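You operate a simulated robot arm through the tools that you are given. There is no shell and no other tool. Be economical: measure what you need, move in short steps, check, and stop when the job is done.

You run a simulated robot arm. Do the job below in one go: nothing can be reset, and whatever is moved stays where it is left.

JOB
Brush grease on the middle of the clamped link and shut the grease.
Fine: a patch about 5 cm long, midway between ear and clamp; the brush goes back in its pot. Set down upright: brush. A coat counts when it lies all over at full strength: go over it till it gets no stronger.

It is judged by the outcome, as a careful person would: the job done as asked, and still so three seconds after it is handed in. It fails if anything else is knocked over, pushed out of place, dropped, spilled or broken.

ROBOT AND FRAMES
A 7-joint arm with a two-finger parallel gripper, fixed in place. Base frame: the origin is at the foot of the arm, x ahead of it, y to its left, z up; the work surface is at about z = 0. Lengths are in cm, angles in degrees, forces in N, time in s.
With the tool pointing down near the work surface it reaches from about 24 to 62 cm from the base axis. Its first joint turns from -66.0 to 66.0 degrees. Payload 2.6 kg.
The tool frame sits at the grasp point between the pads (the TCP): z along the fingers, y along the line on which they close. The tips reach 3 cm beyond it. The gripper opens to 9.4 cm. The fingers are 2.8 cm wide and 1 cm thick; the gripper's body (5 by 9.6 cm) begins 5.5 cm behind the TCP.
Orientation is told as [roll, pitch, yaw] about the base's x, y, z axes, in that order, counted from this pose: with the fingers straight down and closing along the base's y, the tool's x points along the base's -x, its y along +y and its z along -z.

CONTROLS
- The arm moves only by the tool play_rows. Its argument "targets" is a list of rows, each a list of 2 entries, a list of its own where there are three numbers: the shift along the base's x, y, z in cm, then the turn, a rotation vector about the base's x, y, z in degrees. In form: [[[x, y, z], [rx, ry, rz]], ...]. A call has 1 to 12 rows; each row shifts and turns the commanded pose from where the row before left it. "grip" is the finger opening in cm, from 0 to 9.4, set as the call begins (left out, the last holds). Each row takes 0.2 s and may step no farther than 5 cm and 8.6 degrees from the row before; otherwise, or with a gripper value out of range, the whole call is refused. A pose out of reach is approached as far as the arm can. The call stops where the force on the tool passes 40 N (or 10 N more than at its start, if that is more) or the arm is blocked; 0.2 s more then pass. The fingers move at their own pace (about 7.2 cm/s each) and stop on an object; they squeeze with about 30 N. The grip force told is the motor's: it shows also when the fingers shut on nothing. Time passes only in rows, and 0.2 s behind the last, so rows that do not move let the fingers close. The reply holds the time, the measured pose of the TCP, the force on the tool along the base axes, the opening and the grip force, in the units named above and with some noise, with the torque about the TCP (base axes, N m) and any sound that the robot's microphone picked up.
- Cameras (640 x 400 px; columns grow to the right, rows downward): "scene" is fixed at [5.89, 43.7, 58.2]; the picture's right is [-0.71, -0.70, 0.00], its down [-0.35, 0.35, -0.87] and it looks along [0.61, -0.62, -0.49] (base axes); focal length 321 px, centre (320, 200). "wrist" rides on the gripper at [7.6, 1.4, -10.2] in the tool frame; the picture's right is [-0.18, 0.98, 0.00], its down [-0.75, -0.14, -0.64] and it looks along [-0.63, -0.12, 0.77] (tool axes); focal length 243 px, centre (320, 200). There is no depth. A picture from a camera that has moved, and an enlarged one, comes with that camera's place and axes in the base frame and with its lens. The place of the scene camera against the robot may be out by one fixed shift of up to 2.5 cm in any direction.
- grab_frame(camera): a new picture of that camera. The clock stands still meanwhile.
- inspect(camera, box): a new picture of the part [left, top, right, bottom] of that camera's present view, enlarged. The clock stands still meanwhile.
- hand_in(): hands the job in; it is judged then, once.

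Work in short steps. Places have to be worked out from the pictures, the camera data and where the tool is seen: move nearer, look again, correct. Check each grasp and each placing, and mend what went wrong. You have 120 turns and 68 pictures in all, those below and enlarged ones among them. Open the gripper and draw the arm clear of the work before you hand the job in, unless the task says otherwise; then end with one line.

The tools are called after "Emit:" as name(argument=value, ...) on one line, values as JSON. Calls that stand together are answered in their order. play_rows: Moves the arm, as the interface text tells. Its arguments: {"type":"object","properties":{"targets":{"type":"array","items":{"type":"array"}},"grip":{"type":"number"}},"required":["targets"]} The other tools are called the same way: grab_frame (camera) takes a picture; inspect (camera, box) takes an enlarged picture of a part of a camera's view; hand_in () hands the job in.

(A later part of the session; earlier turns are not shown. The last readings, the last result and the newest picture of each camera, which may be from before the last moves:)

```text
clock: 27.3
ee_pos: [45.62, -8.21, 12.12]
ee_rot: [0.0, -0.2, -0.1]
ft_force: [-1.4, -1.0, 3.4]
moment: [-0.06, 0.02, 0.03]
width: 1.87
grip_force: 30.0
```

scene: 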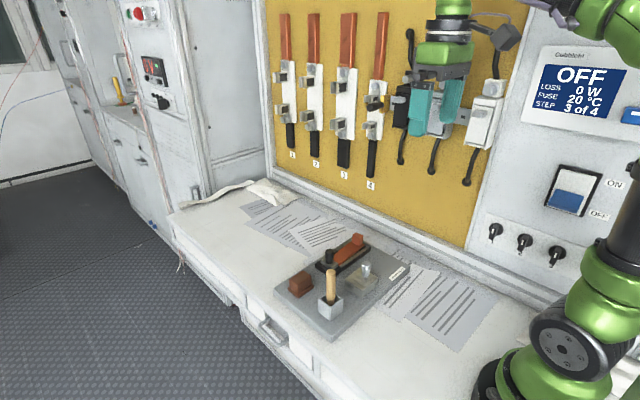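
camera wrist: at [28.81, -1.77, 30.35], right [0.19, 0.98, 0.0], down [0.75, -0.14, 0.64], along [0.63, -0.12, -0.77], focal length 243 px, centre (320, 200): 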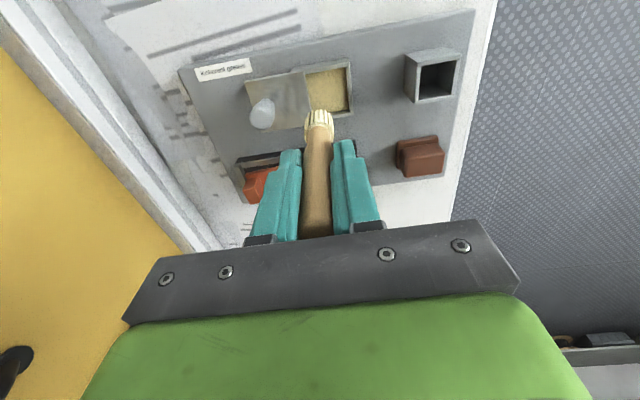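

Contact at TCP z≈12.1 (3.4 N). I press slightly and make a first pass along the link, ±1.4 cm about the middle.

Emit:
play_rows(targets=[[[0.05, 0, -0.04], [0, 0, 0]], [[0.02, -0.45, 0], [0, 0, 0]], [[0.02, -0.5, 0], [0, 0, 0]], [[0.02, -0.45, 0], [0, 0, 0]], [[-0.02, 0.5, 0], [0, 0, 0]], [[-0.02, 0.5, 0], [0, 0, 0]], [[-0.02, 0.5, 0], [0, 0, 0]], [[-0.02, 0.5, 0], [0, 0, 0]], [[-0.02, 0.4, 0], [0, 0, 0]], [[-0.02, 0.4, 0], [0, 0, 0]], [[0, 0, 0], [0, 0, 0]]])

Emit:
inspect(camera="scene", box=[325, 210, 395, 270])

```text
clock: 29.7
ee_pos: [45.59, -6.94, 12.11]
ee_rot: [0.0, -0.2, -0.1]
ft_force: [-0.1, 0.1, -1.5]
moment: [0.02, 0.01, 0.02]
width: 1.89
grip_force: 30.4
```

```text
6.67 times, centred on (360, 240) of scene
camera zoom: at [5.89, 43.7, 58.2], right [-0.71, -0.7, 0.0], down [-0.35, 0.35, -0.87], along [0.61, -0.62, -0.49], focal length 2138 px, centre (53, -67)
```

zoom: 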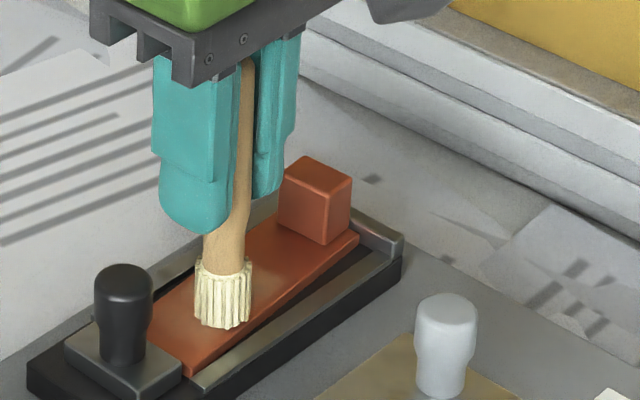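

No coat visible and contact was lost at this end, so the pressure was too light. I press more, feeling the contact here.

Emit:
play_rows(targets=[[[0.05, 0, -0.06], [0, 0, 0]], [[0, 0, -0.06], [0, 0, 0]], [[0, 0, 0], [0, 0, 0]]])

```text
clock: 30.5
ee_pos: [45.66, -6.81, 12.09]
ee_rot: [-0.1, -0.3, -0.2]
ft_force: [-4.5, 0.8, 14.5]
moment: [0.1, 0.32, 0.01]
width: 1.82
grip_force: 29.5
```

Now 14.5 N. I stroke toward the ear at this height.

Emit:
play_rows(targets=[[[0.02, -0.4, 0], [0, 0, 0]], [[0.02, -0.5, 0], [0, 0, 0]], [[0.02, -0.5, 0], [0, 0, 0]], [[0.02, -0.5, 0], [0, 0, 0]], [[0.02, -0.5, 0], [0, 0, 0]], [[0.02, -0.4, 0], [0, 0, 0]], [[0, 0, 0], [0, 0, 0]]])

Emit:
inspect(camera="scene", box=[325, 210, 395, 270])

```text
clock: 32.1
ee_pos: [45.67, -9.66, 11.96]
ee_rot: [0.0, -0.2, -0.1]
ft_force: [0.9, 9.4, 23.7]
moment: [0.64, -0.15, 0.0]
width: 1.85
grip_force: 29.5
```

```text
6.67 times, centred on (360, 240) of scene
camera zoom: at [5.87, 43.7, 58.2], right [-0.71, -0.7, 0.0], down [-0.34, 0.35, -0.87], along [0.61, -0.62, -0.49], focal length 2138 px, centre (53, -67)
```

zoom: 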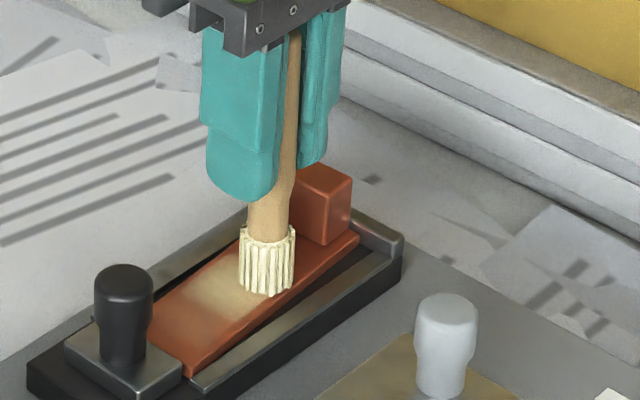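

A coat is showing. I continue with passes offset across the width.

Emit:
play_rows(targets=[[[0.55, 0.1, 0.03], [0, 0, 0]], [[-0.02, 0.45, 0], [0, 0, 0]], [[-0.02, 0.5, 0], [0, 0, 0]], [[-0.02, 0.5, 0], [0, 0, 0]], [[-0.02, 0.5, 0], [0, 0, 0]], [[-0.02, 0.5, 0], [0, 0, 0]], [[-0.02, 0.35, 0], [0, 0, 0]], [[0, 0, 0], [0, 0, 0]]])

Emit:
play_rows(targets=[[[-0.6, 0, 0], [0, 0, 0]], [[-0.45, -0.1, 0], [0, 0, 0]], [[0.02, -0.45, 0], [0, 0, 0]], [[0.02, -0.5, 0], [0, 0, 0]], [[0.02, -0.5, 0], [0, 0, 0]], [[0.02, -0.5, 0], [0, 0, 0]], [[0.02, -0.5, 0], [0, 0, 0]], [[0.02, -0.35, 0], [0, 0, 0]], [[0, 0, 0], [0, 0, 0]]])

Emit:
inspect(camera="scene", box=[325, 210, 395, 270])

```text
clock: 33.9
ee_pos: [46.19, -6.81, 11.92]
ee_rot: [0.1, -0.1, -0.2]
ft_force: [0.3, -3.6, 7.9]
moment: [-0.15, -0.15, 0.01]
width: 1.85
grip_force: 29.8
```

```text
clock: 35.9
ee_pos: [45.21, -9.62, 12.08]
ee_rot: [-0.1, 0.0, -0.2]
ft_force: [-0.6, 1.4, 1.8]
moment: [0.1, 0.01, -0.01]
width: 1.88
grip_force: 29.8
```

```text
6.67 times, centred on (360, 240) of scene
camera zoom: at [5.89, 43.7, 58.2], right [-0.71, -0.7, 0.0], down [-0.35, 0.35, -0.87], along [0.61, -0.62, -0.49], focal length 2138 px, centre (53, -67)
```

zoom: 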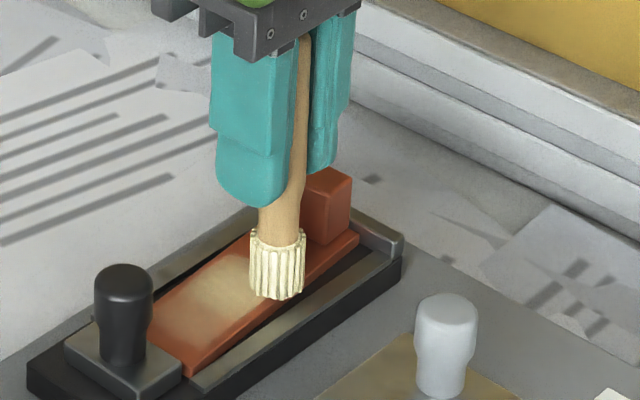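

The coat builds. Pressure got light at the end, so I press a touch more and repeat near-side and centre passes.

Emit:
play_rows(targets=[[[0, 0.1, -0.06], [0, 0, 0]], [[-0.02, 0.45, 0], [0, 0, 0]], [[-0.02, 0.5, 0], [0, 0, 0]], [[-0.02, 0.5, 0], [0, 0, 0]], [[-0.02, 0.5, 0], [0, 0, 0]], [[-0.02, 0.5, 0], [0, 0, 0]], [[-0.02, 0.35, 0], [0, 0, 0]], [[0, 0, 0], [0, 0, 0]]])

Emit:
play_rows(targets=[[[0.5, 0, 0], [0, 0, 0]], [[0.02, -0.45, 0], [0, 0, 0]], [[0.02, -0.5, 0], [0, 0, 0]], [[0.02, -0.5, 0], [0, 0, 0]], [[0.02, -0.5, 0], [0, 0, 0]], [[0.02, -0.5, 0], [0, 0, 0]], [[0.02, -0.4, 0], [0, 0, 0]], [[0, 0, 0], [0, 0, 0]]])

Emit:
play_rows(targets=[[[0.5, 0.1, 0], [0, 0, 0]], [[-0.02, 0.45, 0], [0, 0, 0]], [[-0.02, 0.5, 0], [0, 0, 0]], [[-0.02, 0.5, 0], [0, 0, 0]], [[-0.02, 0.5, 0], [0, 0, 0]], [[-0.02, 0.5, 0], [0, 0, 0]], [[-0.02, 0.35, 0], [0, 0, 0]], [[0, 0, 0], [0, 0, 0]]])

Emit:
play_rows(targets=[[[0, 0, 1], [0, 0, 0]], [[-2.5, 0.5, 3], [0, 0, 0]], [[-2.5, 1, 2], [0, 0, 0]]])

Emit:
inspect(camera="scene", box=[325, 210, 395, 270])

```text
clock: 37.7
ee_pos: [45.07, -6.8, 11.98]
ee_rot: [0.0, -0.2, -0.2]
ft_force: [1.7, -5.6, 14.6]
moment: [-0.41, -0.15, -0.01]
width: 1.87
grip_force: 30.0
```

```text
clock: 39.5
ee_pos: [45.84, -9.51, 12.0]
ee_rot: [0.1, -0.1, -0.1]
ft_force: [-0.8, 4.9, 11.1]
moment: [0.33, 0.02, 0.03]
width: 1.87
grip_force: 30.0
```

```text
clock: 41.3
ee_pos: [46.19, -6.62, 11.85]
ee_rot: [0.1, -0.1, -0.2]
ft_force: [0.0, -4.0, 9.8]
moment: [-0.24, -0.13, -0.03]
width: 1.87
grip_force: 29.8
```

```text
clock: 42.1
ee_pos: [41.08, -5.11, 17.97]
ee_rot: [0.1, -0.1, -0.1]
ft_force: [-0.1, -0.5, -0.9]
moment: [-0.01, -0.01, 0.0]
width: 1.88
grip_force: 29.3
```

```text
6.67 times, centred on (360, 240) of scene
camera zoom: at [5.89, 43.7, 58.2], right [-0.71, -0.7, 0.0], down [-0.35, 0.35, -0.87], along [0.61, -0.62, -0.49], focal length 2138 px, centre (53, -67)
```

zoom: 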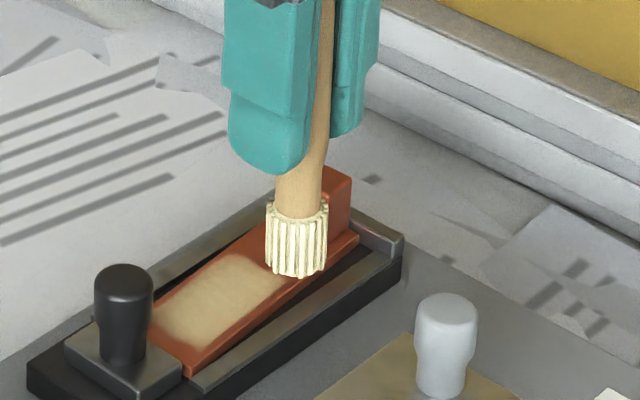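

A clear tan patch. I pull back (x≈35) to see it whole from the wrist and scene cameras.

Emit:
play_rows(targets=[[[-2.5, 1.5, 1], [0, 0, 0]], [[-2.5, 2, 1], [0, 0, 0]]])

Emit:
inspect(camera="scene", box=[335, 220, 385, 265])

Emit:
grab_frame(camera="wrist")

```text
clock: 42.7
ee_pos: [36.06, -1.6, 19.94]
ee_rot: [0.0, -0.1, -0.1]
ft_force: [0.2, -0.3, 0.4]
moment: [-0.02, 0.04, 0.0]
width: 1.89
grip_force: 29.8
```

```text
8.89 times, centred on (360, 242) of scene
camera zoom: at [5.89, 43.7, 58.2], right [-0.71, -0.7, 0.0], down [-0.35, 0.35, -0.87], along [0.61, -0.62, -0.49], focal length 2850 px, centre (-36, -178)
```

zoom: 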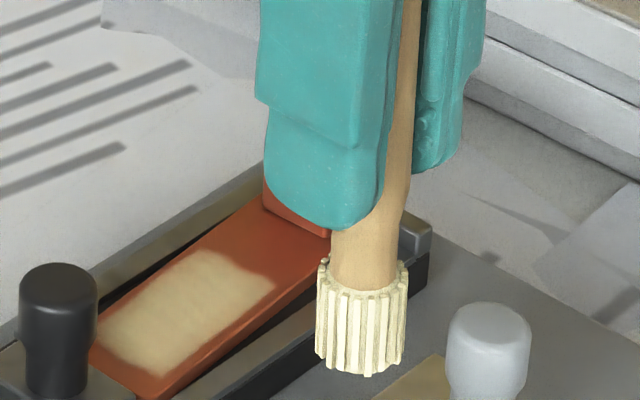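

```text
19 pictures are left
camera wrist: at [28.32, -0.14, 30.16], right [0.19, 0.98, 0.0], down [0.75, -0.14, 0.64], along [0.63, -0.12, -0.77], focal length 243 px, centre (320, 200)
```

wrist: 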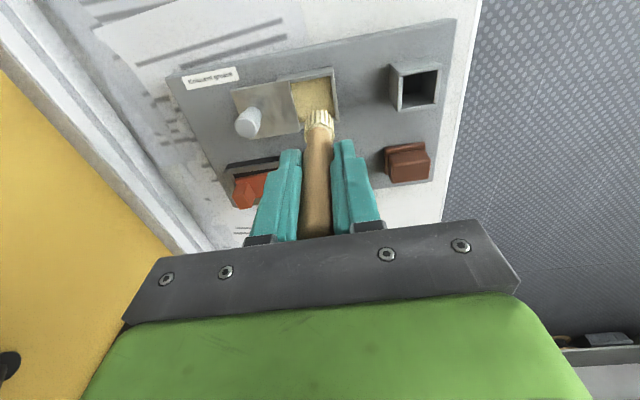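

Measured along the link in the scene view, the patch is about 5.3 cm but sits ~0.9 cm too near the clamp (the brush leans in the grip). I take a wrist view to verify before extending it toward the ear.

Emit:
play_rows(targets=[[[3.5, 0.2, 0], [0, 0, 0]], [[3.5, 0.2, 0], [0, 0, 0]], [[3.5, 0.2, 0], [0, 0, 0]]])

Emit:
inspect(camera="wrist", box=[170, 40, 350, 160])

```text
clock: 43.5
ee_pos: [46.82, -1.09, 19.63]
ee_rot: [0.0, -0.2, -0.1]
ft_force: [0.0, 0.7, 0.3]
moment: [0.03, 0.03, -0.01]
width: 1.9
grip_force: 29.8
```

```text
3.33 times, centred on (260, 100) of wrist
camera zoom: at [39.13, 0.27, 29.93], right [0.19, 0.98, 0.0], down [0.75, -0.14, 0.64], along [0.63, -0.12, -0.76], focal length 809 px, centre (520, 533)
```

zoom: 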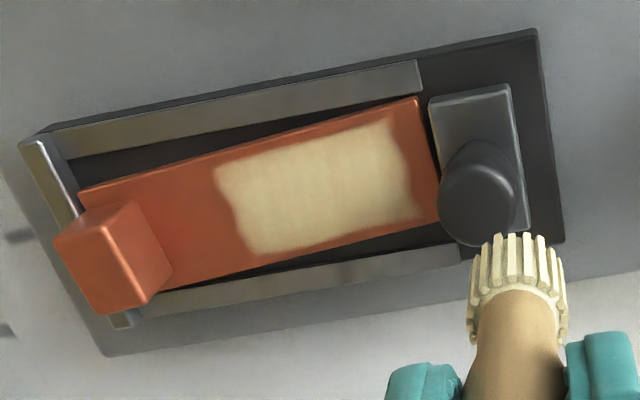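

Measured: ear at y≈−13.05, clamp ≈−3.7 (middle −8.35); patch spans −10.2…−4.7. So it needs extending ~0.7 cm toward the ear. I return above the ear-side part and lower to just over contact.

Emit:
play_rows(targets=[[[-0.3, -2.6, 0], [0, 0, 0]], [[-0.3, -2.6, 0], [0, 0, 0]], [[-0.35, -3.2, 0], [0, 0, 0]], [[0, 0, -3], [0, 0, 0]], [[0, 0, -3], [0, 0, 0]], [[0, 0, -1.8], [0, 0, 0]], [[0, 0, -0.15], [0, 0, 0]], [[0, 0, 0], [0, 0, 0]]])

```text
clock: 45.3
ee_pos: [45.71, -9.29, 12.0]
ee_rot: [0.0, -0.3, -0.1]
ft_force: [-3.5, 1.7, 13.8]
moment: [0.13, 0.25, -0.01]
width: 1.89
grip_force: 30.0
```

Contact 13.8 N. Passes over the ear-side end and the middle: centre, near and far lanes.

Emit:
play_rows(targets=[[[0.02, -0.45, 0], [0, 0, 0]], [[0.02, -0.4, 0], [0, 0, 0]], [[-0.02, 0.5, 0], [0, 0, 0]], [[-0.02, 0.5, 0], [0, 0, 0]], [[-0.02, 0.5, 0], [0, 0, 0]], [[-0.02, 0.5, 0], [0, 0, 0]], [[-0.02, 0.5, 0], [0, 0, 0]], [[-0.02, 0.5, 0], [0, 0, 0]], [[-0.4, 0, 0], [0, 0, 0]], [[-0.4, 0, 0], [0, 0, 0]], [[0, 0, 0], [0, 0, 0]]])

Emit:
play_rows(targets=[[[0.02, -0.5, 0], [0, 0, 0]], [[0.02, -0.5, 0], [0, 0, 0]], [[0.02, -0.5, 0], [0, 0, 0]], [[0.02, -0.5, 0], [0, 0, 0]], [[0.02, -0.5, 0], [0, 0, 0]], [[0.02, -0.5, 0], [0, 0, 0]], [[0.4, 0, 0], [0, 0, 0]], [[0.4, 0, 0], [0, 0, 0]], [[0.4, 0, 0], [0, 0, 0]], [[0.2, 0, 0], [0, 0, 0]], [[0, 0, 0], [0, 0, 0]]])

Emit:
play_rows(targets=[[[-0.02, 0.5, 0], [0, 0, 0]], [[-0.02, 0.5, 0], [0, 0, 0]], [[-0.02, 0.5, 0], [0, 0, 0]], [[-0.02, 0.5, 0], [0, 0, 0]], [[-0.02, 0.5, 0], [0, 0, 0]], [[-0.02, 0.5, 0], [0, 0, 0]], [[-0.3, 0, 0], [0, 0, 0]], [[-0.3, 0, 0], [0, 0, 0]], [[0, 0, 0], [0, 0, 0]]])

Emit:
play_rows(targets=[[[0.02, -0.5, 0], [0, 0, 0]], [[0.02, -0.5, 0], [0, 0, 0]], [[0.02, -0.5, 0], [0, 0, 0]], [[0.02, -0.5, 0], [0, 0, 0]], [[0.02, -0.5, 0], [0, 0, 0]], [[0.02, -0.5, 0], [0, 0, 0]], [[-0.4, 0, 0], [0, 0, 0]], [[-0.4, 0, 0], [0, 0, 0]], [[0, 0, 0], [0, 0, 0]]])

Emit:
play_rows(targets=[[[0, 0, 1], [0, 0, 0]], [[0, 2, 3], [0, 0, 0]], [[0.4, 3, 3.6], [0, 0, 0]], [[0.4, 4, 0], [0, 0, 0]]])

Emit:
inspect(camera="wrist", box=[170, 40, 350, 160])

```text
clock: 47.7
ee_pos: [44.94, -7.3, 12.03]
ee_rot: [0.1, -0.1, -0.1]
ft_force: [0.6, 2.3, 6.2]
moment: [0.18, -0.15, 0.0]
width: 1.88
grip_force: 30.1
```

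```text
clock: 50.1
ee_pos: [46.41, -10.23, 11.96]
ee_rot: [0.0, -0.1, -0.1]
ft_force: [-0.8, 0.8, -0.7]
moment: [0.0, -0.02, 0.0]
width: 1.88
grip_force: 29.7
```

```text
clock: 52.1
ee_pos: [45.61, -7.31, 12.02]
ee_rot: [-0.1, -0.1, -0.1]
ft_force: [-0.3, 0.5, -0.6]
moment: [-0.02, -0.04, -0.01]
width: 1.89
grip_force: 29.8
```

```text
clock: 54.1
ee_pos: [44.89, -10.44, 11.92]
ee_rot: [-0.1, -0.2, -0.1]
ft_force: [2.4, -0.7, 7.1]
moment: [-0.07, -0.26, 0.02]
width: 1.86
grip_force: 29.9
```

```text
clock: 55.1
ee_pos: [45.66, -1.61, 19.41]
ee_rot: [0.0, -0.2, -0.2]
ft_force: [0.1, -0.3, -0.1]
moment: [0.02, 0.01, -0.02]
width: 1.88
grip_force: 30.2
```

```text
3.33 times, centred on (260, 100) of wrist
camera zoom: at [38.01, -0.12, 29.71], right [0.19, 0.98, 0.0], down [0.75, -0.14, 0.64], along [0.63, -0.12, -0.77], focal length 809 px, centre (520, 533)
```

zoom: 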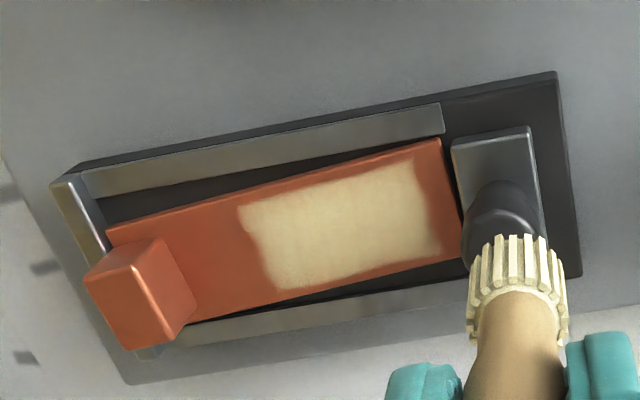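

The patch did not grow on this second round (edge still ≈ −10.2), so the brush has most likely run dry or lost contact. I go back and dip it again.

Emit:
play_rows(targets=[[[-3, 0, 0], [0, 0, 0]], [[-3, -0.5, 0], [0, 0, 0]], [[-3.1, -0.7, -0.5], [0, 0, 0]], [[0, 0, -2.5], [0, 0, 0]], [[0, 0, -2], [0, 0, 0]]])

Emit:
inspect(camera="scene", box=[325, 220, 395, 300])

```text
clock: 56.3
ee_pos: [36.78, -2.89, 14.62]
ee_rot: [0.0, -0.1, 0.0]
ft_force: [0.6, -0.3, -1.3]
moment: [0.03, 0.01, 0.01]
width: 1.88
grip_force: 29.7
```

```text
5.00 times, centred on (360, 260) of scene
camera zoom: at [5.89, 43.7, 58.2], right [-0.71, -0.7, 0.0], down [-0.35, 0.35, -0.87], along [0.61, -0.62, -0.49], focal length 1603 px, centre (120, -100)
```

zoom: 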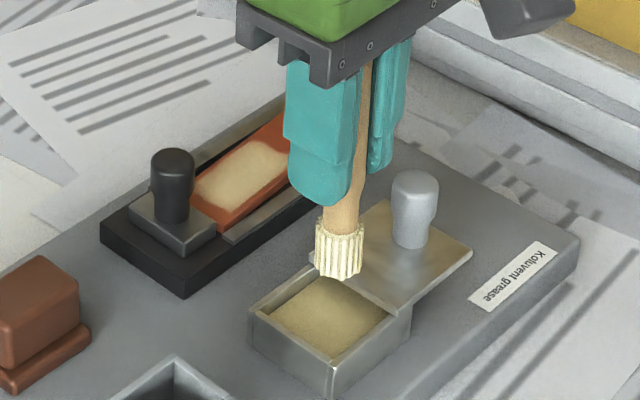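

Aligned over the grease. Descend gently to contact.

Emit:
play_rows(targets=[[[0, 0, -1.2], [0, 0, 0]], [[0, 0, -1], [0, 0, 0]], [[0, 0, -0.5], [0, 0, 0]], [[0, 0, -0.2], [0, 0, 0]], [[0, 0, -0.1], [0, 0, 0]], [[0, 0, 0], [0, 0, 0]]])

```text
clock: 57.7
ee_pos: [36.6, -2.48, 11.55]
ee_rot: [0.1, 0.0, -0.1]
ft_force: [-0.5, -0.5, -0.4]
moment: [-0.03, 0.03, -0.01]
width: 1.88
grip_force: 29.9
```

Emit:
play_rows(targets=[[[0, 0, -0.1], [0, 0, 0]], [[0, 0, -0.1], [0, 0, 0]], [[0, 0, -0.05], [0, 0, 0]], [[0, 0, 0], [0, 0, 0]]])

```text
clock: 58.7
ee_pos: [36.63, -2.43, 11.32]
ee_rot: [0.2, -0.1, -0.2]
ft_force: [-0.2, -0.2, -0.1]
moment: [0.01, 0.0, 0.01]
width: 1.87
grip_force: 29.9
```

Emit:
play_rows(targets=[[[0, 0, -0.1], [0, 0, 0]], [[0, 0, -0.1], [0, 0, 0]], [[0, 0, -0.05], [0, 0, 0]], [[0, 0, 0], [0, 0, 0]]])

Emit:
inspect(camera="scene", box=[325, 220, 395, 300])

```text
clock: 59.7
ee_pos: [36.81, -2.43, 11.3]
ee_rot: [0.0, -0.4, -0.2]
ft_force: [-4.9, -1.8, 31.1]
moment: [-0.12, 0.33, 0.01]
width: 1.9
grip_force: 29.6
```

```text
5.00 times, centred on (360, 260) of scene
camera zoom: at [5.87, 43.7, 58.2], right [-0.71, -0.7, 0.0], down [-0.34, 0.35, -0.87], along [0.61, -0.62, -0.49], focal length 1603 px, centre (120, -100)
```

zoom: 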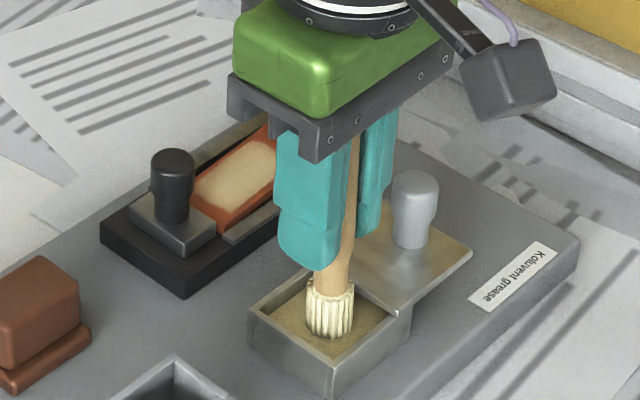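

Dipped with firm contact. I lift and return to the ear-side end of the patch.

Emit:
play_rows(targets=[[[0, 0, 1], [0, 0, 0]], [[0, 0, 3.5], [0, 0, 0]], [[0, 0, 3.5], [0, 0, 0]], [[3, -2.2, 0], [0, 0, 0]], [[3, -2.2, 0], [0, 0, 0]], [[3.1, -2.6, 0], [0, 0, 0]], [[0, 0, -3], [0, 0, 0]], [[0, 0, -2.5], [0, 0, 0]], [[0, 0, -1], [0, 0, 0]]])

```text
clock: 61.7
ee_pos: [45.79, -9.38, 12.46]
ee_rot: [0.1, -0.1, 0.0]
ft_force: [-0.4, -0.3, -0.3]
moment: [0.0, -0.05, 0.02]
width: 1.87
grip_force: 30.0
```

Emit:
play_rows(targets=[[[0, 0, -0.2], [0, 0, 0]], [[0, 0, -0.15], [0, 0, 0]], [[0, 0, -0.1], [0, 0, 0]], [[0, 0, 0], [0, 0, 0]]])

```text
clock: 62.7
ee_pos: [45.78, -9.51, 12.14]
ee_rot: [0.2, -0.1, 0.0]
ft_force: [0.4, -0.6, -0.7]
moment: [-0.01, 0.0, 0.03]
width: 1.86
grip_force: 29.9
```

Emit:
play_rows(targets=[[[0, 0, -0.1], [0, 0, 0]], [[0, 0, -0.1], [0, 0, 0]], [[0, 0, 0], [0, 0, 0]]])

```text
clock: 63.5
ee_pos: [45.66, -9.41, 11.95]
ee_rot: [0.1, -0.1, -0.1]
ft_force: [0.5, 0.3, -0.6]
moment: [-0.02, -0.01, 0.02]
width: 1.88
grip_force: 30.2
```

Emit:
play_rows(targets=[[[0, 0, -0.08], [0, 0, 0]], [[0, 0, -0.08], [0, 0, 0]], [[0, 0, 0], [0, 0, 0]]])

```text
clock: 64.3
ee_pos: [45.74, -9.44, 11.88]
ee_rot: [0.0, -0.3, -0.2]
ft_force: [-3.1, 1.3, 13.2]
moment: [0.1, 0.22, 0.02]
width: 1.88
grip_force: 29.8
```

Contact 13 N again. Short strokes toward the ear with slightly more pressure, reading force.

Emit:
play_rows(targets=[[[0.02, -0.4, -0.04], [0, 0, 0]], [[0.02, -0.4, 0], [0, 0, 0]], [[0, -0.2, 0], [0, 0, 0]], [[0, 0, 0], [0, 0, 0]]])

Emit:
play_rows(targets=[[[-0.4, 0, 0], [0, 0, 0]], [[-0.4, 0, 0], [0, 0, 0]], [[-0.1, 0, 0], [0, 0, 0]], [[0, 0, 0], [0, 0, 0]]])

Emit:
inspect(camera="scene", box=[335, 215, 395, 270])

```text
clock: 65.3
ee_pos: [45.87, -10.48, 11.95]
ee_rot: [0.0, -0.5, 0.0]
ft_force: [3.4, 8.4, 24.3]
moment: [0.68, -0.37, 0.02]
width: 1.88
grip_force: 30.0
```

```text
clock: 66.3
ee_pos: [45.08, -10.61, 11.81]
ee_rot: [-0.1, -0.3, -0.2]
ft_force: [4.9, -4.8, 19.9]
moment: [-0.35, -0.46, 0.01]
width: 1.88
grip_force: 30.2
```

```text
7.27 times, centred on (365, 242) of scene
camera zoom: at [5.88, 43.7, 58.2], right [-0.71, -0.7, 0.0], down [-0.34, 0.35, -0.87], along [0.61, -0.62, -0.49], focal length 2332 px, centre (-7, -109)
```

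zoom: 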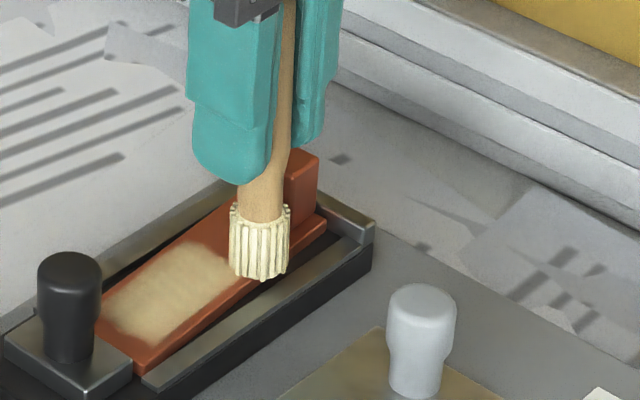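

Good pressure (20–24 N). Now lanes over the whole patch: near lane out, far lane back, centre out.

Emit:
play_rows(targets=[[[-0.02, 0.5, 0], [0, 0, 0]], [[-0.02, 0.5, 0], [0, 0, 0]], [[-0.02, 0.5, 0], [0, 0, 0]], [[-0.02, 0.5, 0], [0, 0, 0]], [[-0.02, 0.5, 0], [0, 0, 0]], [[-0.02, 0.5, 0], [0, 0, 0]], [[-0.02, 0.4, 0], [0, 0, 0]], [[0, 0, 0], [0, 0, 0]]])

Emit:
play_rows(targets=[[[0.5, 0, 0], [0, 0, 0]], [[0.5, 0, 0], [0, 0, 0]], [[0.4, 0, 0], [0, 0, 0]], [[0.02, -0.5, 0], [0, 0, 0]], [[0.02, -0.5, 0], [0, 0, 0]], [[0.02, -0.5, 0], [0, 0, 0]], [[0.02, -0.5, 0], [0, 0, 0]], [[0.02, -0.5, 0], [0, 0, 0]], [[0.02, -0.5, 0], [0, 0, 0]], [[0.02, -0.4, 0], [0, 0, 0]], [[0, 0, 0], [0, 0, 0]]])

Emit:
play_rows(targets=[[[-0.6, 0, 0], [0, 0, 0]], [[-0.02, 0.5, 0], [0, 0, 0]], [[-0.02, 0.5, 0], [0, 0, 0]], [[-0.02, 0.5, 0], [0, 0, 0]], [[-0.02, 0.5, 0], [0, 0, 0]], [[-0.02, 0.5, 0], [0, 0, 0]], [[-0.02, 0.5, 0], [0, 0, 0]], [[-0.02, 0.4, 0], [0, 0, 0]], [[0, 0, 0], [0, 0, 0]]])

Emit:
play_rows(targets=[[[0, 0, 1], [0, 0, 0]], [[0, 1, 3], [0, 0, 0]], [[0.5, 2, 3.6], [0, 0, 0]], [[0.5, 3, 0], [0, 0, 0]]])

Emit:
inspect(camera="wrist", box=[170, 40, 350, 160])

```text
clock: 68.1
ee_pos: [44.82, -7.17, 11.68]
ee_rot: [0.1, -0.3, -0.1]
ft_force: [1.8, -8.3, 21.4]
moment: [-0.58, -0.11, -0.01]
width: 1.9
grip_force: 30.3
```

```text
clock: 70.5
ee_pos: [46.22, -10.59, 11.74]
ee_rot: [0.0, -0.1, -0.1]
ft_force: [-0.2, 0.3, 2.3]
moment: [0.08, -0.01, 0.01]
width: 1.89
grip_force: 30.2
```

```text
clock: 72.5
ee_pos: [45.73, -7.01, 11.73]
ee_rot: [0.1, -0.2, -0.1]
ft_force: [-0.8, -5.8, 14.3]
moment: [-0.39, 0.0, 0.02]
width: 1.9
grip_force: 30.0
```

```text
clock: 73.5
ee_pos: [46.57, -1.08, 19.3]
ee_rot: [0.1, -0.1, -0.2]
ft_force: [-0.1, 0.2, -0.7]
moment: [0.01, 0.02, 0.01]
width: 1.87
grip_force: 29.8
```

```text
3.33 times, centred on (260, 100) of wrist
camera zoom: at [38.84, 0.38, 29.53], right [0.19, 0.98, 0.0], down [0.75, -0.14, 0.64], along [0.63, -0.12, -0.77], focal length 809 px, centre (520, 533)
```

zoom: 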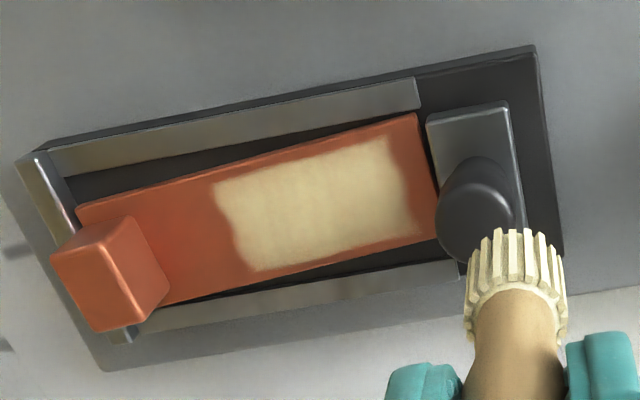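

The extent hasn't changed despite firm, freshly loaded strokes beyond the ear-side edge, so the left edge is fixed; I zoom on the patch to judge evenness, especially the softer clamp-side edge.

Emit:
inspect(camera="wrist", box=[222, 70, 302, 130])

```text
6.67 times, centred on (262, 100) of wrist
camera zoom: at [38.84, 0.38, 29.53], right [0.19, 0.98, 0.0], down [0.75, -0.14, 0.64], along [0.63, -0.12, -0.77], focal length 1618 px, centre (707, 867)
```

zoom: 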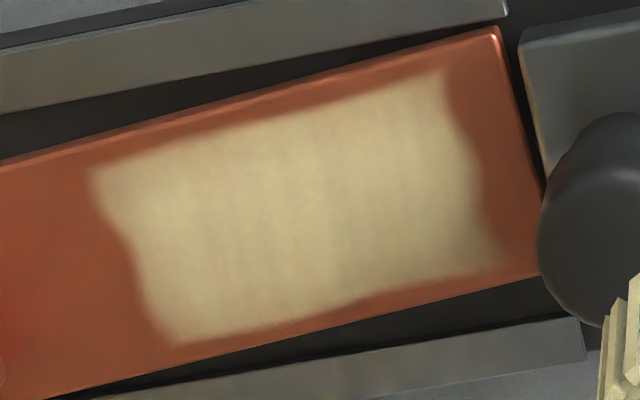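

The clamp-side ~20 % looks slightly weaker. I go back down and work that end with short strokes (staying clear of the clamp).

Emit:
play_rows(targets=[[[-0.5, -3, 0], [0, 0, 0]], [[-0.5, -3, 0], [0, 0, 0]], [[0, 0, -3], [0, 0, 0]], [[0, 0, -3], [0, 0, 0]], [[0, 0, -1.5], [0, 0, 0]], [[0, 0, -0.1], [0, 0, 0]], [[0, 0, 0], [0, 0, 0]]])

Emit:
play_rows(targets=[[[0, 0.5, 0], [0, 0, 0]], [[0, 0.5, 0], [0, 0, 0]], [[0, -0.5, 0], [0, 0, 0]], [[0, -0.5, 0], [0, 0, 0]], [[-0.4, 0, 0], [0, 0, 0]], [[-0.4, 0.3, 0], [0, 0, 0]], [[0, 0.4, 0], [0, 0, 0]], [[0, 0.3, 0], [0, 0, 0]], [[0, 0, 0], [0, 0, 0]]])

Emit:
play_rows(targets=[[[0, -0.5, 0], [0, 0, 0]], [[0, -0.5, 0], [0, 0, 0]], [[0, 0.5, 0], [0, 0, 0]], [[0, 0.5, 0], [0, 0, 0]], [[0.4, 0, 0], [0, 0, 0]], [[0.4, 0, 0], [0, 0, 0]], [[0.4, 0, 0], [0, 0, 0]], [[0.2, -0.5, 0], [0, 0, 0]], [[0, -0.5, 0], [0, 0, 0]], [[0, 0.5, 0], [0, 0, 0]], [[0, 0.5, 0], [0, 0, 0]], [[0, 0, 0], [0, 0, 0]]])

```text
clock: 75.1
ee_pos: [45.51, -6.88, 11.66]
ee_rot: [0.0, -0.2, -0.2]
ft_force: [-1.5, -0.1, 8.6]
moment: [-0.02, 0.07, 0.03]
width: 1.91
grip_force: 29.5
```

```text
clock: 77.1
ee_pos: [44.7, -6.12, 11.77]
ee_rot: [0.1, -0.1, -0.2]
ft_force: [0.7, -1.8, 3.9]
moment: [-0.12, -0.03, 0.02]
width: 1.89
grip_force: 29.9
```

```text
clock: 79.7
ee_pos: [46.05, -6.04, 11.72]
ee_rot: [0.0, -0.3, -0.2]
ft_force: [0.0, -1.1, 1.6]
moment: [-0.06, 0.02, 0.0]
width: 1.85
grip_force: 29.8
```

Pressure fell off in the far lane; I press a bit more and repeat far, centre and near at this end.

Emit:
play_rows(targets=[[[0, 0, -0.07], [0, 0, 0]], [[0, -0.5, 0], [0, 0, 0]], [[0, -0.5, 0], [0, 0, 0]], [[0, -0.5, 0], [0, 0, 0]], [[0, 0.5, 0], [0, 0, 0]], [[0, 0.5, 0], [0, 0, 0]], [[0, 0.5, 0], [0, 0, 0]], [[0, 0, 0], [0, 0, 0]]])

Emit:
play_rows(targets=[[[-0.6, 0, 0], [0, 0, 0]], [[0, -0.5, 0], [0, 0, 0]], [[0, -0.5, 0], [0, 0, 0]], [[0, -0.5, 0], [0, 0, 0]], [[0, 0.5, 0], [0, 0, 0]], [[0, 0.5, 0], [0, 0, 0]], [[0, 0.5, 0], [0, 0, 0]], [[-0.5, 0, 0], [0, 0, 0]], [[0, -0.5, 0], [0, 0, 0]], [[0, -0.5, 0], [0, 0, 0]], [[0, -0.5, 0], [0, 0, 0]], [[0, 0, 0], [0, 0, 0]]])

Emit:
play_rows(targets=[[[0, 0, 1], [0, 0, 0]], [[0, 1, 3], [0, 0, 0]], [[0.8, 2.4, 3.6], [0, 0, 0]], [[0.8, 3, 0], [0, 0, 0]]])

Emit:
inspect(camera="wrist", box=[222, 70, 302, 130])

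```text
clock: 81.5
ee_pos: [46.09, -6.14, 11.79]
ee_rot: [0.0, -0.2, -0.1]
ft_force: [1.5, -3.2, 5.0]
moment: [-0.18, -0.04, -0.01]
width: 1.87
grip_force: 29.7
```

```text
clock: 84.1
ee_pos: [45.13, -7.59, 11.74]
ee_rot: [0.1, -0.1, -0.1]
ft_force: [-0.9, 2.5, 7.8]
moment: [0.23, 0.01, 0.01]
width: 1.88
grip_force: 29.7
```

```text
clock: 85.1
ee_pos: [46.83, -1.17, 19.05]
ee_rot: [0.0, 0.0, -0.2]
ft_force: [-0.4, 0.2, 0.1]
moment: [0.0, -0.01, 0.01]
width: 1.88
grip_force: 30.3
```

```text
6.67 times, centred on (262, 100) of wrist
camera zoom: at [39.2, 0.19, 29.33], right [0.19, 0.98, 0.0], down [0.75, -0.14, 0.64], along [0.63, -0.12, -0.77], focal length 1618 px, centre (707, 867)
```

zoom: 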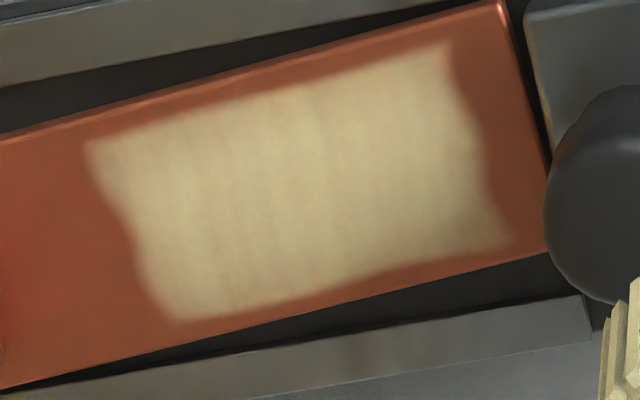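

The clamp-side end is now as strong as the rest and the outline unchanged. One more full set of lanes to confirm it gets no stronger.

Emit:
play_rows(targets=[[[-0.8, -3, 0], [0, 0, 0]], [[-0.8, -3.4, 0], [0, 0, 0]], [[0, 0, -3], [0, 0, 0]], [[0, 0, -3], [0, 0, 0]], [[0, 0, -1.5], [0, 0, 0]], [[0, 0, -0.1], [0, 0, 0]], [[0, 0, -0.05], [0, 0, 0]], [[0, 0, 0], [0, 0, 0]]])

Emit:
play_rows(targets=[[[0, 0.5, 0], [0, 0, 0]], [[0, 0.5, 0], [0, 0, 0]], [[0, 0.5, 0], [0, 0, 0]], [[0, -0.5, 0], [0, 0, 0]], [[0, -0.5, 0], [0, 0, 0]], [[0, -0.5, 0], [0, 0, 0]], [[0.02, -0.5, 0], [0, 0, 0]], [[0.02, -0.5, 0], [0, 0, 0]], [[0.02, -0.5, 0], [0, 0, 0]], [[0.02, -0.4, 0], [0, 0, 0]], [[0.5, 0, 0], [0, 0, 0]], [[0, 0, 0], [0, 0, 0]]])

Emit:
play_rows(targets=[[[-0.02, 0.5, -0.03], [0, 0, 0]], [[-0.02, 0.5, 0], [0, 0, 0]], [[-0.02, 0.5, 0], [0, 0, 0]], [[-0.02, 0.5, 0], [0, 0, 0]], [[0, 0.5, 0], [0, 0, 0]], [[0, 0.5, 0], [0, 0, 0]], [[0, 0.4, 0], [0, 0, 0]], [[0.5, 0, 0], [0, 0, 0]], [[0.2, 0, 0], [0, 0, 0]], [[0, 0, 0], [0, 0, 0]]])

Emit:
play_rows(targets=[[[0, -0.5, -0.03], [0, 0, 0]], [[0.02, -0.5, 0], [0, 0, 0]], [[0.02, -0.5, 0], [0, 0, 0]], [[0.02, -0.5, 0], [0, 0, 0]], [[0.02, -0.5, 0], [0, 0, 0]], [[0.02, -0.5, 0], [0, 0, 0]], [[0.02, -0.4, 0], [0, 0, 0]], [[0, 0.5, 0], [0, 0, 0]], [[0, 0.5, 0], [0, 0, 0]], [[0, 0.5, 0], [0, 0, 0]], [[0, 0.5, 0], [0, 0, 0]], [[0, 0, 0], [0, 0, 0]]])

Emit:
play_rows(targets=[[[0, 0, 1], [0, 0, 0]], [[0, 1, 3], [0, 0, 0]], [[0.4, 3, 3.8], [0, 0, 0]], [[0.3, 3.2, 0], [0, 0, 0]]])

Emit:
inspect(camera="wrist", box=[222, 70, 302, 130])

```text
clock: 86.9
ee_pos: [45.27, -7.62, 11.61]
ee_rot: [0.0, -0.2, 0.0]
ft_force: [1.5, -2.4, 9.3]
moment: [-0.12, -0.17, -0.02]
width: 1.9
grip_force: 30.4
```

```text
clock: 89.5
ee_pos: [45.64, -9.49, 11.72]
ee_rot: [-0.1, -0.2, -0.2]
ft_force: [-5.2, -1.1, 13.3]
moment: [-0.05, 0.31, -0.01]
width: 1.89
grip_force: 30.3
```

```text
clock: 91.7
ee_pos: [46.3, -5.86, 11.58]
ee_rot: [0.2, -0.2, 0.0]
ft_force: [-8.2, -0.3, 20.7]
moment: [-0.04, 0.56, 0.01]
width: 1.89
grip_force: 30.1
```

```text
clock: 94.3
ee_pos: [46.37, -7.6, 11.58]
ee_rot: [-0.1, -0.2, 0.0]
ft_force: [-0.9, -7.9, 19.5]
moment: [-0.54, -0.03, 0.0]
width: 1.91
grip_force: 29.8
```

```text
clock: 95.3
ee_pos: [47.15, -0.14, 19.36]
ee_rot: [0.0, -0.2, 0.0]
ft_force: [-0.8, 0.6, 0.2]
moment: [0.0, 0.02, -0.03]
width: 1.87
grip_force: 30.0
```

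```text
6.67 times, centred on (262, 100) of wrist
camera zoom: at [39.56, 1.22, 29.69], right [0.19, 0.98, 0.0], down [0.75, -0.14, 0.64], along [0.63, -0.12, -0.77], focal length 1618 px, centre (707, 867)
```

zoom: 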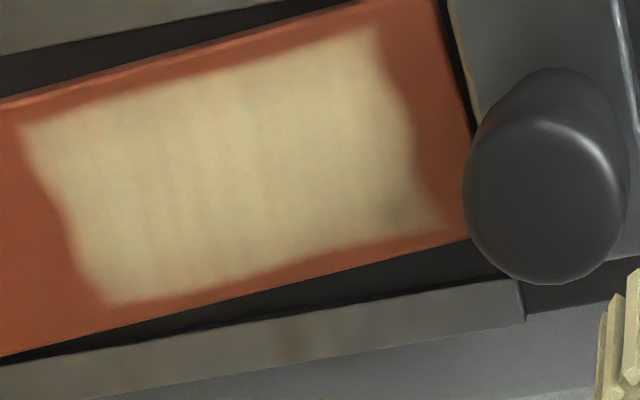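

Overall it's even and no stronger. The far clamp-side corner may be slightly dim, so I give it one short extra working.

Emit:
play_rows(targets=[[[-0.35, -3, 0], [0, 0, 0]], [[-0.35, -3.6, 0], [0, 0, 0]], [[0, 0, -3], [0, 0, 0]], [[0, 0, -3], [0, 0, 0]], [[0, 0, -1.7], [0, 0, 0]], [[0, 0.3, -0.1], [0, 0, 0]], [[0, 0.5, 0], [0, 0, 0]], [[0.1, 0.5, 0], [0, 0, 0]], [[0, 0.2, 0], [0, 0, 0]], [[0, 0, 0], [0, 0, 0]]])

Emit:
play_rows(targets=[[[0, -0.5, -0.02], [0, 0, 0]], [[0, -0.5, 0], [0, 0, 0]], [[0, 0.5, 0], [0, 0, 0]], [[0, 0.5, 0], [0, 0, 0]], [[-0.3, 0, 0], [0, 0, 0]], [[0, -0.5, 0], [0, 0, 0]], [[0, -0.5, 0], [0, 0, 0]], [[0, 0.5, 0], [0, 0, 0]], [[0, 0.5, 0], [0, 0, 0]], [[0, -0.5, 0], [0, 0, 0]], [[0, 0, 0], [0, 0, 0]]])

Emit:
play_rows(targets=[[[0, 0, 1], [0, 0, 0]], [[0, 1, 3], [0, 0, 0]], [[0.2, 2, 3.8], [0, 0, 0]], [[0.2, 2, 0], [0, 0, 0]]])

Emit:
inspect(camera="wrist", box=[222, 70, 302, 130])

```text
clock: 97.5
ee_pos: [46.58, -5.37, 11.51]
ee_rot: [0.0, -0.2, -0.1]
ft_force: [1.0, -2.2, 6.4]
moment: [-0.18, -0.1, 0.01]
width: 1.9
grip_force: 30.5
```

```text
clock: 99.9
ee_pos: [46.06, -5.85, 11.55]
ee_rot: [0.2, -0.3, -0.1]
ft_force: [-3.6, 6.6, 18.2]
moment: [0.41, 0.22, 0.0]
width: 1.86
grip_force: 30.5
```

```text
clock: 100.9
ee_pos: [46.59, -1.06, 19.25]
ee_rot: [0.0, -0.2, -0.2]
ft_force: [-0.8, 0.5, -0.5]
moment: [-0.02, 0.0, 0.01]
width: 1.87
grip_force: 29.7
```

```text
6.67 times, centred on (262, 100) of wrist
camera zoom: at [38.85, 0.42, 29.56], right [0.19, 0.98, 0.0], down [0.75, -0.14, 0.64], along [0.63, -0.12, -0.77], focal length 1618 px, centre (707, 867)
```

zoom: 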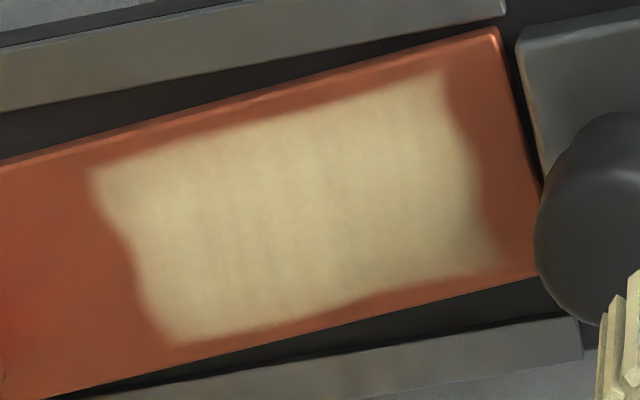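

The patch looks the same as at this pose before (the slight shade is the brush's shadow), so the coat is saturated. Now I carry the brush back above its pot.

Emit:
play_rows(targets=[[[-3, 2.5, 0.3], [0, 0, 0]], [[-3.2, 3, 0], [0, 0, 0]], [[-3.5, 3.1, 0], [0, 0, 0]], [[0, 0, -1.5], [0, 0, 0]], [[0, 0, 0], [0, 0, 0]]])

Emit:
inspect(camera="wrist", box=[260, 50, 380, 150])

Emit:
inspect(camera="scene", box=[290, 220, 370, 320])

```text
clock: 102.1
ee_pos: [37.03, 7.71, 18.14]
ee_rot: [0.0, -0.1, -0.1]
ft_force: [0.9, -0.3, 0.0]
moment: [0.01, 0.04, 0.0]
width: 1.88
grip_force: 30.0
```

```text
4.00 times, centred on (320, 100) of wrist
camera zoom: at [29.3, 9.12, 28.43], right [0.19, 0.98, 0.0], down [0.75, -0.14, 0.64], along [0.63, -0.12, -0.77], focal length 970 px, centre (320, 600)
```

zoom: 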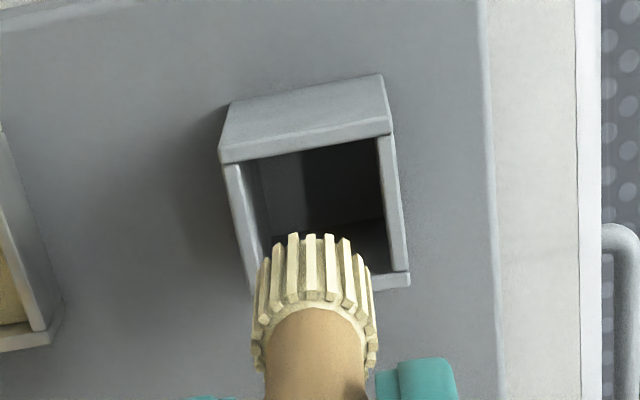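

```text
4.00 times, centred on (330, 270) of scene
camera zoom: at [5.89, 43.7, 58.2], right [-0.71, -0.7, 0.0], down [-0.35, 0.35, -0.87], along [0.61, -0.62, -0.49], focal length 1283 px, centre (280, -80)
```

zoom: 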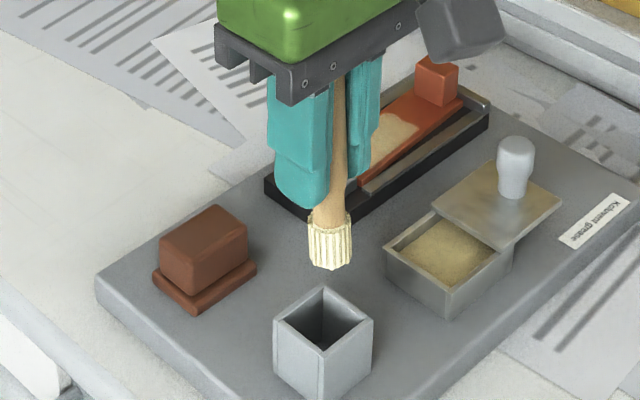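

The pot opening centre is around (36.6, 7.7); the brush tip is roughly over it. I nudge slightly and descend to just above the rim for a check.

Emit:
play_rows(targets=[[[0.15, 0.1, -1.5], [0, 0, 0]], [[0, 0, -1.5], [0, 0, 0]], [[0, 0, -0.5], [0, 0, 0]], [[0, 0, 0], [0, 0, 0]]])

Emit:
inspect(camera="scene", box=[300, 250, 360, 320])

Emit:
inspect(camera="wrist", box=[260, 50, 380, 150])

```text
clock: 103.1
ee_pos: [37.2, 7.82, 14.5]
ee_rot: [0.0, -0.1, -0.1]
ft_force: [-0.5, -0.2, -1.2]
moment: [0.0, -0.02, -0.02]
width: 1.9
grip_force: 30.3
```

```text
5.71 times, centred on (330, 285) of scene
camera zoom: at [5.89, 43.7, 58.2], right [-0.71, -0.7, 0.0], down [-0.35, 0.35, -0.87], along [0.61, -0.62, -0.49], focal length 1832 px, centre (263, -286)
```

zoom: 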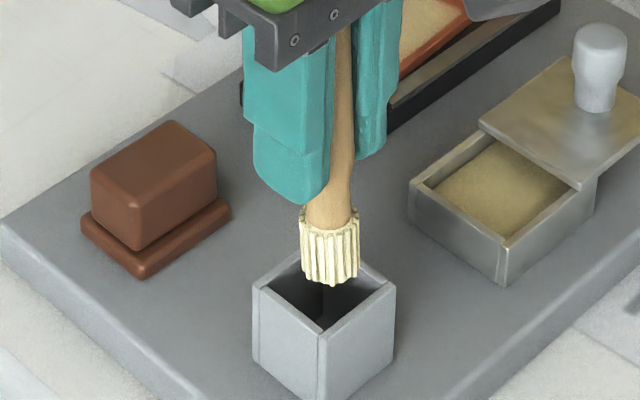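

```text
4.00 times, centred on (320, 100) of wrist
camera zoom: at [29.42, 9.1, 24.86], right [0.19, 0.98, 0.0], down [0.75, -0.14, 0.64], along [0.63, -0.12, -0.77], focal length 970 px, centre (320, 600)
```

zoom: 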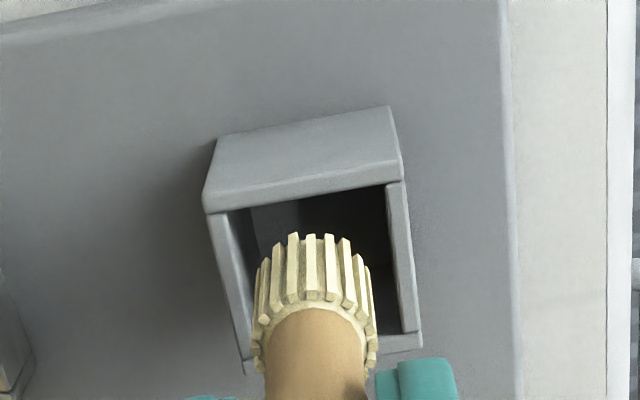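

Nearly centred; a small +y nudge, then lower into the pot slowly.

Emit:
play_rows(targets=[[[0.05, 0.12, -0.3], [0, 0, 0]], [[0, 0, -0.4], [0, 0, 0]], [[0, 0, -0.4], [0, 0, 0]], [[0, 0, -0.4], [0, 0, 0]], [[0, 0, -0.4], [0, 0, 0]]])

```text
clock: 104.3
ee_pos: [37.12, 8.0, 12.75]
ee_rot: [0.1, -0.1, -0.1]
ft_force: [0.1, 0.2, -0.1]
moment: [-0.01, 0.05, 0.0]
width: 1.87
grip_force: 30.1
```

No contact, so it's entering freely. Continue down toward the pot floor.

Emit:
play_rows(targets=[[[0, 0, -0.5], [0, 0, 0]], [[0, 0, -0.5], [0, 0, 0]], [[0, 0, -0.5], [0, 0, 0]], [[0, 0, -0.4], [0, 0, 0]], [[0, 0, -0.3], [0, 0, 0]], [[0, 0, 0], [0, 0, 0]]])

Emit:
inspect(camera="scene", box=[300, 250, 360, 320])

```text
clock: 105.7
ee_pos: [37.25, 7.98, 10.49]
ee_rot: [0.1, 0.0, -0.1]
ft_force: [-0.6, 0.0, -0.1]
moment: [0.0, 0.0, 0.02]
width: 1.89
grip_force: 30.0
```

```text
5.71 times, centred on (330, 285) of scene
camera zoom: at [5.89, 43.7, 58.2], right [-0.71, -0.7, 0.0], down [-0.35, 0.35, -0.87], along [0.61, -0.62, -0.49], focal length 1832 px, centre (263, -286)
```

zoom: 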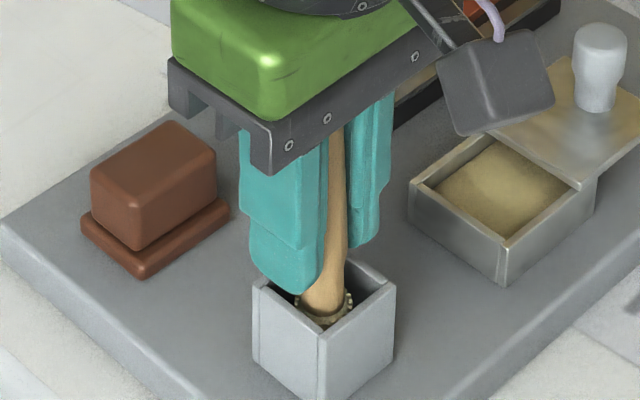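

Emit:
play_rows(targets=[[[0, 0, -0.2], [0, 0, 0]], [[0, 0, -0.2], [0, 0, 0]], [[0, 0, -0.1], [0, 0, 0]], [[0, 0, 0], [0, 0, 0]]])

```text
clock: 106.7
ee_pos: [37.04, 7.93, 10.05]
ee_rot: [0.0, -0.2, -0.1]
ft_force: [-0.6, 0.2, 0.0]
moment: [0.01, 0.0, 0.01]
width: 1.89
grip_force: 30.1
```

Emit:
play_rows(targets=[[[0, 0, -0.1], [0, 0, 0]], [[0, 0, -0.1], [0, 0, 0]], [[0, 0, -0.1], [0, 0, 0]], [[0, 0, 0], [0, 0, 0]]])

```text
clock: 107.7
ee_pos: [37.1, 7.91, 9.7]
ee_rot: [0.0, 0.0, 0.0]
ft_force: [-0.5, -0.4, 0.5]
moment: [-0.01, -0.04, 0.02]
width: 1.91
grip_force: 30.0
```

Emit:
play_rows(targets=[[[0, 0, -0.1], [0, 0, 0]], [[0, 0, -0.1], [0, 0, 0]], [[0, 0, 0], [0, 0, 0]]])

Emit:
inspect(camera="scene", box=[310, 265, 350, 310])

```text
clock: 108.5
ee_pos: [37.18, 7.9, 9.67]
ee_rot: [0.0, -0.1, -0.2]
ft_force: [-4.4, -1.1, 11.5]
moment: [-0.1, 0.3, 0.03]
width: 1.9
grip_force: 29.8
```

```text
8.89 times, centred on (330, 288) of scene
camera zoom: at [5.88, 43.7, 58.2], right [-0.71, -0.7, 0.0], down [-0.34, 0.35, -0.87], along [0.61, -0.62, -0.49], focal length 2850 px, centre (231, -578)
```

zoom: 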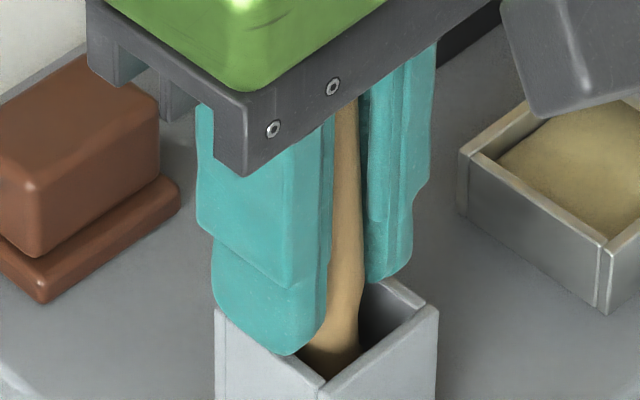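

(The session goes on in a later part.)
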